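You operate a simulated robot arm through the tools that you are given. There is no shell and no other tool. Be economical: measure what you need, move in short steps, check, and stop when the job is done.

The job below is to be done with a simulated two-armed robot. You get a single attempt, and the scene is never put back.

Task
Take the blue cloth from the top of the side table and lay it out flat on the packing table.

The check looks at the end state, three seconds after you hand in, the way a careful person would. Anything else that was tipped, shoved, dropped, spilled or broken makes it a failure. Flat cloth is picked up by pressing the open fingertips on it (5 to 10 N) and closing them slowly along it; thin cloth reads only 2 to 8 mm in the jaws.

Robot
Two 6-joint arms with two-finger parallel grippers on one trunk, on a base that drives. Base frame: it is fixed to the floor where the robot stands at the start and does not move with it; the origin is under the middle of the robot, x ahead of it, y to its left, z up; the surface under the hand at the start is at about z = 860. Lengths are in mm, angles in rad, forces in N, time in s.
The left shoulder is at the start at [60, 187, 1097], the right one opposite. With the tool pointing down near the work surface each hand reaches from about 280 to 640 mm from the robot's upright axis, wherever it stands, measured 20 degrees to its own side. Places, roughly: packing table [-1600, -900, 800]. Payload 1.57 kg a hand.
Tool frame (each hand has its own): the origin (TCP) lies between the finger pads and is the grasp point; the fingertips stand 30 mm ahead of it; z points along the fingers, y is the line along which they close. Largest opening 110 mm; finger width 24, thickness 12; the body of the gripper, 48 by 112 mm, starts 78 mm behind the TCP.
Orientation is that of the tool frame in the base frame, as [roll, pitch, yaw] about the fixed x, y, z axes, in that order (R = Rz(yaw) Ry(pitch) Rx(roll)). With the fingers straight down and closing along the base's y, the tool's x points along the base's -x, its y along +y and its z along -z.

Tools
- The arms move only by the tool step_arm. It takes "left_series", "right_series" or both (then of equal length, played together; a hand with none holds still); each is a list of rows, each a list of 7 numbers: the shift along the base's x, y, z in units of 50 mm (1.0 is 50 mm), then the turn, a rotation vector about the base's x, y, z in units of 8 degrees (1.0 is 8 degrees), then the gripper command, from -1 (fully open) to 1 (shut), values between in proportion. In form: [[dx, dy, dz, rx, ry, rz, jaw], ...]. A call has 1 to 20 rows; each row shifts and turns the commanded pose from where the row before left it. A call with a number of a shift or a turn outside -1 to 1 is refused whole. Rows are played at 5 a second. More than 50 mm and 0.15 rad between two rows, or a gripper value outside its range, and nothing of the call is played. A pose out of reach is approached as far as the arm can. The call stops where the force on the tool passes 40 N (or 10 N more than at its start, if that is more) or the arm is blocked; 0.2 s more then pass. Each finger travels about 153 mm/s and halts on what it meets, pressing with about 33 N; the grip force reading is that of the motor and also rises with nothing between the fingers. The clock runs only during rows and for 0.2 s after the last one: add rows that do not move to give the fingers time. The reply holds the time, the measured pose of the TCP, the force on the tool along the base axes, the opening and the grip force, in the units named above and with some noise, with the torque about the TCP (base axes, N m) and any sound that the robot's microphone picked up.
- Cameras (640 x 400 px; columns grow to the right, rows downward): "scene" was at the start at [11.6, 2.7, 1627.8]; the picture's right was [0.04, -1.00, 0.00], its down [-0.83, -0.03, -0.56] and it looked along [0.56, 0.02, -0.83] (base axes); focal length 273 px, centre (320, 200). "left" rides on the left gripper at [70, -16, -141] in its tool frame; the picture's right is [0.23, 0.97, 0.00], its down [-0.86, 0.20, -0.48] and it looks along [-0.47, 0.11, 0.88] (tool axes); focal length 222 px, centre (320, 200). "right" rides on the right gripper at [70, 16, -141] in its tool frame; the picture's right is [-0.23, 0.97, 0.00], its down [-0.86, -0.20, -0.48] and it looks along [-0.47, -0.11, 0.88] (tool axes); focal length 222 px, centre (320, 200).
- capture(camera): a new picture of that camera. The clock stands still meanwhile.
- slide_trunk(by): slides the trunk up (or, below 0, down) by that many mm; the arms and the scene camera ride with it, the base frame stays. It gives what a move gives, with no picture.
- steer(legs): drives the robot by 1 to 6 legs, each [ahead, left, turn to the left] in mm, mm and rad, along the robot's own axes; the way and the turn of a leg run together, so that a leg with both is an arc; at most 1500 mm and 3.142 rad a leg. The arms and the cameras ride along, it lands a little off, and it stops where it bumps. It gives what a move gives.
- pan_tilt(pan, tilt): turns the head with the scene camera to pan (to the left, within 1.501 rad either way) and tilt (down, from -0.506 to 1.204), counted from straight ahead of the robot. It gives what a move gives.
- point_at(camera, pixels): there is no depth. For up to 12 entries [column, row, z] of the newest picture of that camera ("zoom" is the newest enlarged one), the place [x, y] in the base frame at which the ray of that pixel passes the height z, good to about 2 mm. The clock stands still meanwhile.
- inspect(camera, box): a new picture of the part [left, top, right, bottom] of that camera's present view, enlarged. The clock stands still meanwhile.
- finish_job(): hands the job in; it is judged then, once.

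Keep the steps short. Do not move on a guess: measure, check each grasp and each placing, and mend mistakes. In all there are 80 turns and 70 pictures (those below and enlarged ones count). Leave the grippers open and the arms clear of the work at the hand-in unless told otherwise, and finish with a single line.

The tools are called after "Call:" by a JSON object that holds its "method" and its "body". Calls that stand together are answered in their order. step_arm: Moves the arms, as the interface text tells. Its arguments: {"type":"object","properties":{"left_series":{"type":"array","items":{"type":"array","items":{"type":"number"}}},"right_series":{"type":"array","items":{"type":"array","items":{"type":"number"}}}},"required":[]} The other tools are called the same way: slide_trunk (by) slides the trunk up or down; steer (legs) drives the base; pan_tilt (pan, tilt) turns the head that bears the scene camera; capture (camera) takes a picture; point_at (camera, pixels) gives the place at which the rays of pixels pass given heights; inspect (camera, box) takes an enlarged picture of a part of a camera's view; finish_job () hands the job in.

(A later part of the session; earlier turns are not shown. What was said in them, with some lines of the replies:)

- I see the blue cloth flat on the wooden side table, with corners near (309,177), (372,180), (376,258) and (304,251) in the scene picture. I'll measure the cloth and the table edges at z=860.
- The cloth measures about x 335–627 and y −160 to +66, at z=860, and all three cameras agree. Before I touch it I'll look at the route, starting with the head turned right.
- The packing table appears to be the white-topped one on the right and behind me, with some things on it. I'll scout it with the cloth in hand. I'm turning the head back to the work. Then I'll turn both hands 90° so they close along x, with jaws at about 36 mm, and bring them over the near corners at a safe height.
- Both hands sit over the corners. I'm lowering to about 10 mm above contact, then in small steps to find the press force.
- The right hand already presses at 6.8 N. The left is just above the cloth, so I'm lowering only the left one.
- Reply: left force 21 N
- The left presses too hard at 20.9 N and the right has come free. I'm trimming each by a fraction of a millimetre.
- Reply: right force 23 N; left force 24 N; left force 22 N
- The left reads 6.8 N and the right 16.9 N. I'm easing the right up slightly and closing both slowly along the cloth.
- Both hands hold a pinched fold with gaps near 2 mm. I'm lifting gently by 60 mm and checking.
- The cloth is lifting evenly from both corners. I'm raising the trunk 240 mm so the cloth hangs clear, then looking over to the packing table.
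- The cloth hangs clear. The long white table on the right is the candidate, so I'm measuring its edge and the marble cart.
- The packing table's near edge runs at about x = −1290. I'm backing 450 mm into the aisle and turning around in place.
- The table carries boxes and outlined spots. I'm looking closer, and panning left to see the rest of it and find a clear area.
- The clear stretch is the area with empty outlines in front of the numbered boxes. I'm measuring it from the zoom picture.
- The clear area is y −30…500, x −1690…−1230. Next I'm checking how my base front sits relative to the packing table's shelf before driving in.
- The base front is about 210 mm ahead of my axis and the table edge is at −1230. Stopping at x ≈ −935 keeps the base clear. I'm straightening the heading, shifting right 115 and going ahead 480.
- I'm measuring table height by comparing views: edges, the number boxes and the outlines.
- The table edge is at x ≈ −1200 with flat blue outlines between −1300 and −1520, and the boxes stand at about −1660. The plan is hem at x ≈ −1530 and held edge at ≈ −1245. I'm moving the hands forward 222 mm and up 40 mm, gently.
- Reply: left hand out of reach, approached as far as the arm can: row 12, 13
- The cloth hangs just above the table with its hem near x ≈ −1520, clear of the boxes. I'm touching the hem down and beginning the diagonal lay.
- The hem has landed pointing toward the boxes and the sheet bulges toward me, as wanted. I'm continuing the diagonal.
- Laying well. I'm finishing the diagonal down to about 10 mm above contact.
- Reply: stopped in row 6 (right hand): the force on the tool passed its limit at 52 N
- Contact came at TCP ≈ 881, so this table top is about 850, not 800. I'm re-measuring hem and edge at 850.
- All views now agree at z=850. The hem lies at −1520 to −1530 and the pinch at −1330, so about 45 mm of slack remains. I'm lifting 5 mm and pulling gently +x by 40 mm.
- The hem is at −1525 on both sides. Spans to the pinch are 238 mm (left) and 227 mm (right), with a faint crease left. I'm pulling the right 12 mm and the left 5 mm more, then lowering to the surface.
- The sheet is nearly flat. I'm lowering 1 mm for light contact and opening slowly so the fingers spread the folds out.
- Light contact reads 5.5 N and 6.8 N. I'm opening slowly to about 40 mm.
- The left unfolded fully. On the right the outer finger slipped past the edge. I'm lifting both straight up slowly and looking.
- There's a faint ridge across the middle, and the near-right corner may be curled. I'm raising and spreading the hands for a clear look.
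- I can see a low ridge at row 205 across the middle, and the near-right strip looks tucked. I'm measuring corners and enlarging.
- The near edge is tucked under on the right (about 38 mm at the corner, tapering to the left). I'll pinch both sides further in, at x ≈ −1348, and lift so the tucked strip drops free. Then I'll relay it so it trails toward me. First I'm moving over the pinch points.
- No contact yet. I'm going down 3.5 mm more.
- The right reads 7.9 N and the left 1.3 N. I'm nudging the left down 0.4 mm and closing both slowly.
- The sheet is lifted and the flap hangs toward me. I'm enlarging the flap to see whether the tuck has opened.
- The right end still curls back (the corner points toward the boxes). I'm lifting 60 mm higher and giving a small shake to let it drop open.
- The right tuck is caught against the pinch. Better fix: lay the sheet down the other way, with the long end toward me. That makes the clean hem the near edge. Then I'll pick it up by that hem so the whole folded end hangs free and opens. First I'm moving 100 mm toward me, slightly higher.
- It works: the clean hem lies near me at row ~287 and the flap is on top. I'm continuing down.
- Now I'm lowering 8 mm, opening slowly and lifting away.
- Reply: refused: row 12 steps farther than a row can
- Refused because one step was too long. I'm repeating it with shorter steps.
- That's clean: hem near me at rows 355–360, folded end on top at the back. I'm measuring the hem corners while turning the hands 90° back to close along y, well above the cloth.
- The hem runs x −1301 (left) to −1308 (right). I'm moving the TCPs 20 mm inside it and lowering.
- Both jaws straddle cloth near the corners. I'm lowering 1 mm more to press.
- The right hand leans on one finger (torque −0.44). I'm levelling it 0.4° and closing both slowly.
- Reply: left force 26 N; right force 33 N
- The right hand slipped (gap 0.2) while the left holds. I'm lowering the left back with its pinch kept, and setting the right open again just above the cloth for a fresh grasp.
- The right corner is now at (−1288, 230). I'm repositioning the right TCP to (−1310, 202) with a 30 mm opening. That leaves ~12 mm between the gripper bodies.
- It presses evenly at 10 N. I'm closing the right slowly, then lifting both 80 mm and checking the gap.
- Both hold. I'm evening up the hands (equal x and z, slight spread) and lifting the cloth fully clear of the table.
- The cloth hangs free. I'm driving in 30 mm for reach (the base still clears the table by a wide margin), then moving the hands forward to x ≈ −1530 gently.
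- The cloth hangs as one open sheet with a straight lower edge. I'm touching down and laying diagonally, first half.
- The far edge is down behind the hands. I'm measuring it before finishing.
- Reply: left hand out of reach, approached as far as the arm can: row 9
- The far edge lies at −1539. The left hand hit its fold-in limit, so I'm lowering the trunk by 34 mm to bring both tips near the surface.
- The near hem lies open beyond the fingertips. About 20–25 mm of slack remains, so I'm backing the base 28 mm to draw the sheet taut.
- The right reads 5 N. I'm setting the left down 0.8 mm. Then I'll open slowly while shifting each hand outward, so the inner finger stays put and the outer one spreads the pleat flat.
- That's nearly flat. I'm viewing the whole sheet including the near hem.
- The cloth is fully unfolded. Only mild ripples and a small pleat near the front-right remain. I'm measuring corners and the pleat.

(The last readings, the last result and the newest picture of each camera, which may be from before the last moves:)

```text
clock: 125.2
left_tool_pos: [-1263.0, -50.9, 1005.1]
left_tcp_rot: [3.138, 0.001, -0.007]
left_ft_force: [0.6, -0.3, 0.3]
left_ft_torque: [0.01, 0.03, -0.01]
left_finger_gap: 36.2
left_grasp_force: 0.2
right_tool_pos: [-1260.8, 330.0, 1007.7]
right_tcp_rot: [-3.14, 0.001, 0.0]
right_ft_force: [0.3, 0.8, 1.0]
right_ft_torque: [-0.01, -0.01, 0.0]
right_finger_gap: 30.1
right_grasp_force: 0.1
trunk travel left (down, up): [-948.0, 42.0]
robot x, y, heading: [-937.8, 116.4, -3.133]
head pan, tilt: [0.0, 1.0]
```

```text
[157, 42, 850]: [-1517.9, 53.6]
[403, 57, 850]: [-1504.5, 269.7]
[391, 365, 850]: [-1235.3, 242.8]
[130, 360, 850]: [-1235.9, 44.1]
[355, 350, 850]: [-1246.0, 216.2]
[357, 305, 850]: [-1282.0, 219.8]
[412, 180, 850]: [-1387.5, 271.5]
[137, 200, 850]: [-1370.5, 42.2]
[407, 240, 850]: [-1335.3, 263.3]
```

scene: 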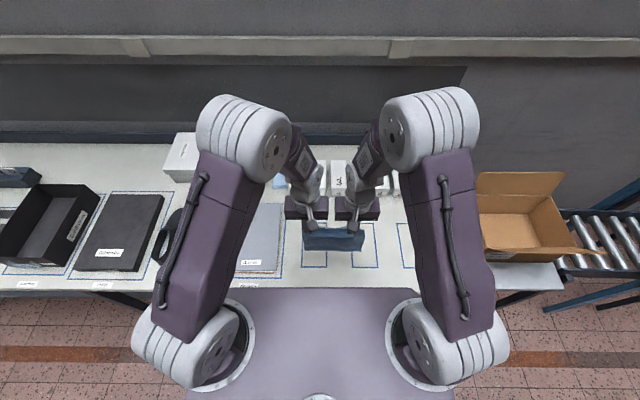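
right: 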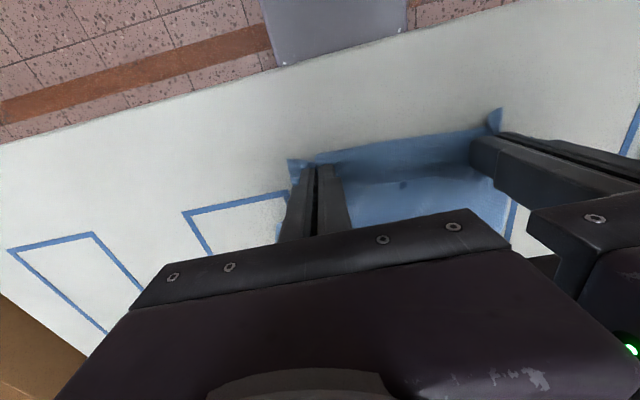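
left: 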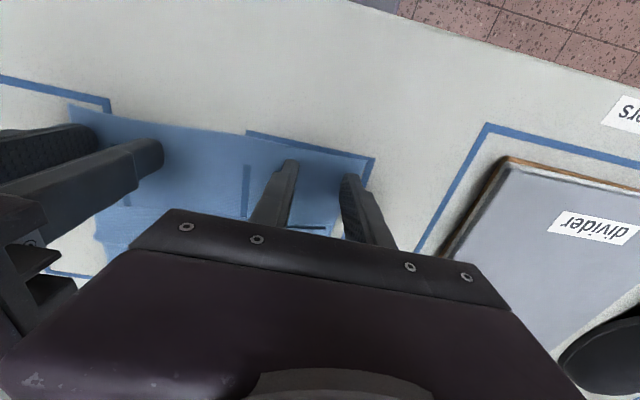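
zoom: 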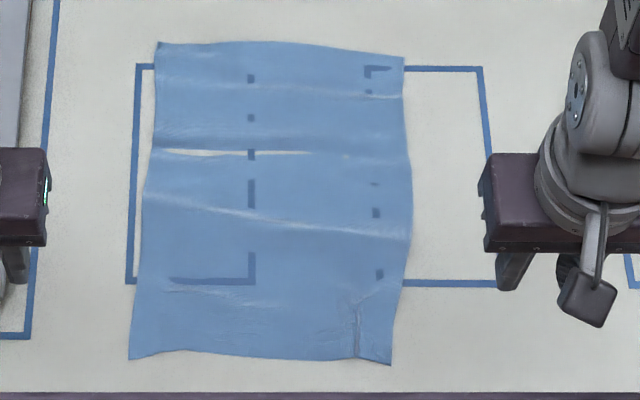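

The near edge is 199 mm wide against 222 laid flat, because of the pleat at y ≈ 217. The right side is about 10–15 mm short in x. I'll press closed fingertips near both front corners and stroke outward. Positioning first.

Call:
{"method": "step_arm", "body": {"left_series": [[0, 0.8, 0, 0, 0, 0, 1], [0, 0.8, 0, 0, 0, 0, 1], [0, 0.8, 0, 0, 0, 0, 1], [0, 0, -0.6, 0, 0, 0, 1], [0, 0, -0.6, 0, 0, 0, 1], [0, 0, -0.6, 0, 0, 0, 1], [0, 0, -0.4, 0, 0, 0, 1], [0, 0, -0.2, 0, 0, 0, 1], [0, 0, 0, 0, 0, 0, 1]], "right_series": [[0, -0.6, 0, 0, 0, 0, 1], [0, -0.6, 0, 0, 0, 0, 1], [-0.06, -0.68, 0, 0, 0, 0, 1], [0, 0, -0.6, 0, 0, 0, 1], [0, 0, -0.6, 0, 0, 0, 1], [0, 0, -0.6, 0, 0, 0, 1], [0, 0, -0.4, 0, 0, 0, 1], [0, 0, -0.24, 0, 0, 0, 1], [0, 0, 0, 0, 0, 0, 1]]}}

Call:
{"method": "step_arm", "body": {"left_series": [[0, 0, -0.06, 0, 0, 0, 1], [0, 0, 0, 0, 0, 0, 1]], "right_series": [[0, 0, -0.06, 0, 0, 0, 1], [0, 0, 0, 0, 0, 0, 1]]}}

```text
clock: 127.2
left_tool_pos: [-1267.1, 70.1, 885.3]
left_tcp_rot: [3.139, 0.002, -0.007]
left_ft_force: [0.8, 0.3, -0.3]
left_ft_torque: [0.03, 0.0, -0.02]
left_finger_gap: 0.0
left_grasp_force: 21.3
right_tool_pos: [-1263.3, 237.1, 885.0]
right_tcp_rot: [-3.142, 0.002, -0.001]
right_ft_force: [-0.2, 0.6, -0.1]
right_ft_torque: [0.0, -0.02, -0.01]
right_finger_gap: 0.2
right_grasp_force: 21.6
trunk travel left (down, up): [-948.0, 42.0]
robot x, y, heading: [-935.7, 114.9, -3.128]
head pan, tilt: [0.0, 1.0]
```

```text
clock: 127.8
left_tool_pos: [-1268.5, 69.1, 883.7]
left_tcp_rot: [3.14, 0.001, -0.006]
left_ft_force: [-0.7, -0.6, -0.2]
left_ft_torque: [0.0, -0.01, -0.02]
left_finger_gap: 0.3
left_grasp_force: 20.6
right_tool_pos: [-1264.9, 237.8, 880.7]
right_tcp_rot: [-3.141, 0.001, -0.002]
right_ft_force: [-0.1, 0.1, 1.7]
right_ft_torque: [0.01, -0.05, 0.0]
right_finger_gap: 0.0
right_grasp_force: 21.1
trunk travel left (down, up): [-948.0, 42.0]
robot x, y, heading: [-935.9, 115.7, -3.134]
head pan, tilt: [0.0, 1.0]
```

Call:
{"method": "step_arm", "body": {"left_series": [[0, 0, -0.03, 0, 0, 0, 1], [0, 0, 0, 0, 0, 0, 1]], "right_series": [[0, 0, -0.01, 0, 0, 0, 1], [0, 0, 0, 0, 0, 0, 1]]}}

```text
clock: 128.4
left_tool_pos: [-1265.5, 70.5, 883.4]
left_tcp_rot: [3.138, 0.002, -0.007]
left_ft_force: [0.7, 0.3, -0.1]
left_ft_torque: [0.0, 0.0, 0.0]
left_finger_gap: 0.2
left_grasp_force: 21.6
right_tool_pos: [-1265.2, 235.6, 881.6]
right_tcp_rot: [3.139, 0.001, 0.001]
right_ft_force: [1.0, 0.5, 2.9]
right_ft_torque: [0.02, 0.02, 0.01]
right_finger_gap: 0.0
right_grasp_force: 21.1
trunk travel left (down, up): [-948.0, 42.0]
robot x, y, heading: [-938.2, 113.4, -3.135]
head pan, tilt: [0.0, 1.0]
```

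Call:
{"method": "step_arm", "body": {"left_series": [[0, 0, -0.026, 0, 0, 0, 1], [0, 0, 0, 0, 0, 0, 1]], "right_series": [[0, 0, -0.006, 0, 0, 0, 1], [0, 0, 0, 0, 0, 0, 1]]}}

```text
clock: 129.0
left_tool_pos: [-1266.6, 69.8, 881.2]
left_tcp_rot: [3.137, 0.003, -0.007]
left_ft_force: [-1.6, 0.1, 5.8]
left_ft_torque: [0.03, -0.04, 0.01]
left_finger_gap: 0.0
left_grasp_force: 20.9
right_tool_pos: [-1265.9, 237.6, 881.5]
right_tcp_rot: [3.141, 0.002, 0.002]
right_ft_force: [0.7, -0.9, 0.1]
right_ft_torque: [0.03, 0.01, 0.02]
right_finger_gap: 0.1
right_grasp_force: 20.9
trunk travel left (down, up): [-948.0, 42.0]
robot x, y, heading: [-937.4, 112.7, -3.131]
head pan, tilt: [0.0, 1.0]
```

The left presses at 5.8 N. I'm pressing the right a touch more, stroking it +y 20 mm while the left anchors, then both +x.

Call:
{"method": "step_arm", "body": {"left_series": [[0, 0, 0, 0, 0, 0, 1], [0, 0, 0, 0, 0, 0, 1], [0, 0, 0, 0, 0, 0, 1], [0, 0, 0, 0, 0, 0, 1], [0, 0, 0, 0, 0, 0, 1], [0, 0, 0, 0, 0, 0, 1], [0, 0, 0, 0, 0, 0, 1]], "right_series": [[0, 0, -0.02, 0, 0, 0, 1], [0, 0, 0, 0, 0, 0, 1], [0, 0.08, 0, 0, 0, 0, 1], [0, 0.1, 0, 0, 0, 0, 1], [0, 0.1, 0, 0, 0, 0, 1], [0, 0.1, 0, 0, 0, 0, 1], [0, 0.06, 0, 0, 0, 0, 1]]}}

Call:
{"method": "step_arm", "body": {"left_series": [[0.04, 0, 0, 0, 0, 0, 1], [0.04, 0, 0, 0, 0, 0, 1], [0.04, 0, 0, 0, 0, 0, 1], [0, 0, 0, 0, 0, 0, 1]], "right_series": [[0.08, 0, 0, 0, 0, 0, 1], [0.08, 0, 0, 0, 0, 0, 1], [0.08, 0, 0, 0, 0, 0, 1], [0, 0, 0, 0, 0, 0, 1]]}}

Call:
{"method": "step_arm", "body": {"left_series": [[0, 0, 0.2, 0, 0, 0, 1], [0, 0, 0.6, 0, 0, 0, 1], [0, 0, 0.8, 0, 0, 0, 1], [0, 0, 0.8, 0, 0, 0, 1], [0, -0.8, 0, 0, 0, 0, 1], [0, -0.8, 0, 0, 0, 0, 1], [0, -0.8, 0, 0, 0, 0, 1]], "right_series": [[0, 0, 0.2, 0, 0, 0, 1], [0, 0, 0.6, 0, 0, 0, 1], [0, 0, 0.8, 0, 0, 0, 1], [0, 0, 0.8, 0, 0, 0, 1], [0, 0.8, 0, 0, 0, 0, 1], [0, 0.8, 0, 0, 0, 0, 1], [0, 0.5, 0, 0, 0, 0, 1]]}}

Call:
{"method": "inspect", "body": {"camera": "scene", "box": [285, 205, 397, 289]}}

```text
clock: 130.6
left_tool_pos: [-1265.9, 67.8, 881.7]
left_tcp_rot: [3.141, 0.003, -0.007]
left_ft_force: [-0.3, -0.5, 0.3]
left_ft_torque: [0.0, -0.01, 0.0]
left_finger_gap: 0.0
left_grasp_force: 21.6
right_tool_pos: [-1263.4, 256.9, 880.8]
right_tcp_rot: [-3.14, 0.004, 0.001]
right_ft_force: [-0.5, -7.6, 32.8]
right_ft_torque: [-0.19, -0.13, 0.0]
right_finger_gap: 0.0
right_grasp_force: 21.4
trunk travel left (down, up): [-948.0, 42.0]
robot x, y, heading: [-935.3, 111.2, -3.133]
head pan, tilt: [0.0, 1.0]
```

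```text
clock: 131.6
left_tool_pos: [-1260.0, 69.3, 881.0]
left_tcp_rot: [3.138, 0.003, -0.008]
left_ft_force: [-1.2, -0.2, 4.0]
left_ft_torque: [-0.01, 0.0, 0.02]
left_finger_gap: 0.0
left_grasp_force: 21.0
right_tool_pos: [-1252.4, 256.8, 880.6]
right_tcp_rot: [3.14, 0.002, 0.0]
right_ft_force: [-6.0, 1.0, 31.8]
right_ft_torque: [0.1, 0.12, 0.02]
right_finger_gap: 0.3
right_grasp_force: 21.1
trunk travel left (down, up): [-948.0, 42.0]
robot x, y, heading: [-937.7, 110.9, -3.133]
head pan, tilt: [0.0, 1.0]
```

```text
clock: 133.2
left_tool_pos: [-1261.0, -52.9, 998.4]
left_tcp_rot: [3.138, 0.003, -0.007]
left_ft_force: [0.3, 0.5, -0.1]
left_ft_torque: [0.02, -0.03, 0.0]
left_finger_gap: 0.0
left_grasp_force: 21.6
right_tool_pos: [-1253.9, 361.6, 998.3]
right_tcp_rot: [-3.14, 0.001, 0.0]
right_ft_force: [-0.5, -0.5, -0.1]
right_ft_torque: [0.0, -0.02, 0.01]
right_finger_gap: 0.0
right_grasp_force: 21.4
trunk travel left (down, up): [-948.0, 42.0]
robot x, y, heading: [-939.8, 115.7, -3.125]
head pan, tilt: [0.0, 1.0]
```

```text
4.76 times, centred on (341, 247) of scene
```

zoom: 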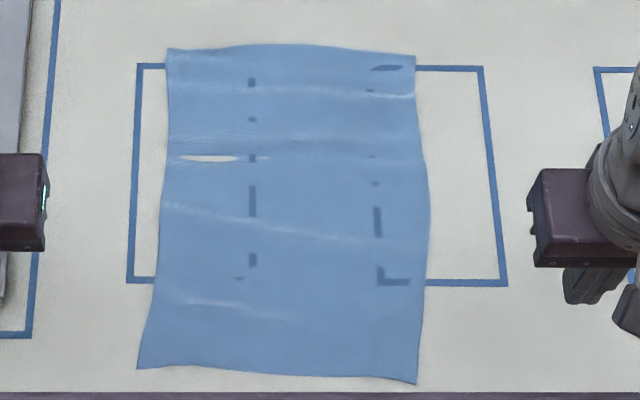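

The pleat is gone and the cloth lies flat and square. I'm confirming the near edge stays on the table, then opening the grippers and raising the hands clear.

Call:
{"method": "point_at", "body": {"camera": "zoom", "pixels": [[137, 368, 850], [417, 383, 850], [167, 48, 850], [415, 55, 850]]}}

Call:
{"method": "step_arm", "body": {"left_series": [[0, 0, 0.6, 0, 0, 0, 0.5], [0, 0, 0.6, 0, 0, 0, 0], [0, 0, 0.6, 0, 0, 0, -0.5], [0, 0, 0, 0, 0, 0, -1], [0, 0, 0, 0, 0, 0, -1], [0, 0, 0, 0, 0, 0, -1]], "right_series": [[0, 0, 0.6, 0, 0, 0, 0.5], [0, 0, 0.6, 0, 0, 0, 0], [0, 0, 0.6, 0, 0, 0, -0.5], [0, 0, 0, 0, 0, 0, -1], [0, 0, 0, 0, 0, 0, -1], [0, 0, 0, 0, 0, 0, -1]]}}

Call:
{"method": "steer", "body": {"legs": [[-250, 0, 0]]}}

Call:
{"method": "capture", "body": {"camera": "scene"}}

```text
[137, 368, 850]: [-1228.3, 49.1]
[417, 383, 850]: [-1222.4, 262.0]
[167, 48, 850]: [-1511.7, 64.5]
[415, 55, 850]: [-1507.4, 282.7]
```

```text
clock: 134.6
left_tool_pos: [-1258.8, -52.4, 1090.6]
left_tcp_rot: [3.138, 0.001, -0.007]
left_ft_force: [0.0, 0.8, -0.8]
left_ft_torque: [0.0, 0.02, 0.03]
left_finger_gap: 110.2
left_grasp_force: 0.1
right_tool_pos: [-1252.7, 362.7, 1089.9]
right_tcp_rot: [-3.142, 0.001, -0.001]
right_ft_force: [-0.4, 0.7, 0.2]
right_ft_torque: [-0.01, 0.03, -0.03]
right_finger_gap: 110.0
right_grasp_force: 0.1
trunk travel left (down, up): [-948.0, 42.0]
robot x, y, heading: [-939.6, 113.0, -3.132]
head pan, tilt: [0.0, 1.0]
```

```text
clock: 136.4
left_tool_pos: [-1010.7, -51.3, 1089.5]
left_tcp_rot: [3.138, 0.0, -0.009]
left_ft_force: [0.1, -0.7, -0.3]
left_ft_torque: [0.01, 0.0, 0.0]
left_finger_gap: 110.0
left_grasp_force: 0.0
right_tool_pos: [-1002.4, 365.8, 1089.4]
right_tcp_rot: [3.139, -0.002, -0.003]
right_ft_force: [0.4, -0.2, -0.2]
right_ft_torque: [0.0, 0.01, 0.01]
right_finger_gap: 110.0
right_grasp_force: 0.0
trunk travel left (down, up): [-948.0, 42.0]
robot x, y, heading: [-685.1, 119.1, -3.133]
head pan, tilt: [0.0, 1.0]
```

```text
3 pictures are left
```

scene: 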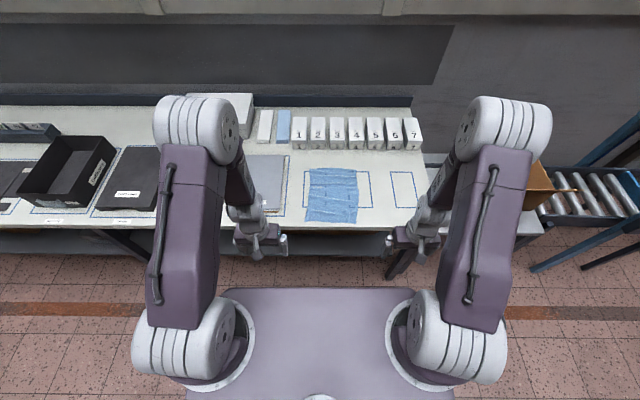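

The cloth lies spread out at about 285 × 217 mm, wholly on the packing table. Nothing else looks disturbed, the grippers are open and the arms are clear. I'm handing in.

Call:
{"method": "finish_job", "body": {}}

```text
The job is handed in.
```

The blue cloth is off the side table and lies unfolded on the packing table, with only faint ripples left; nothing else was seen to move.
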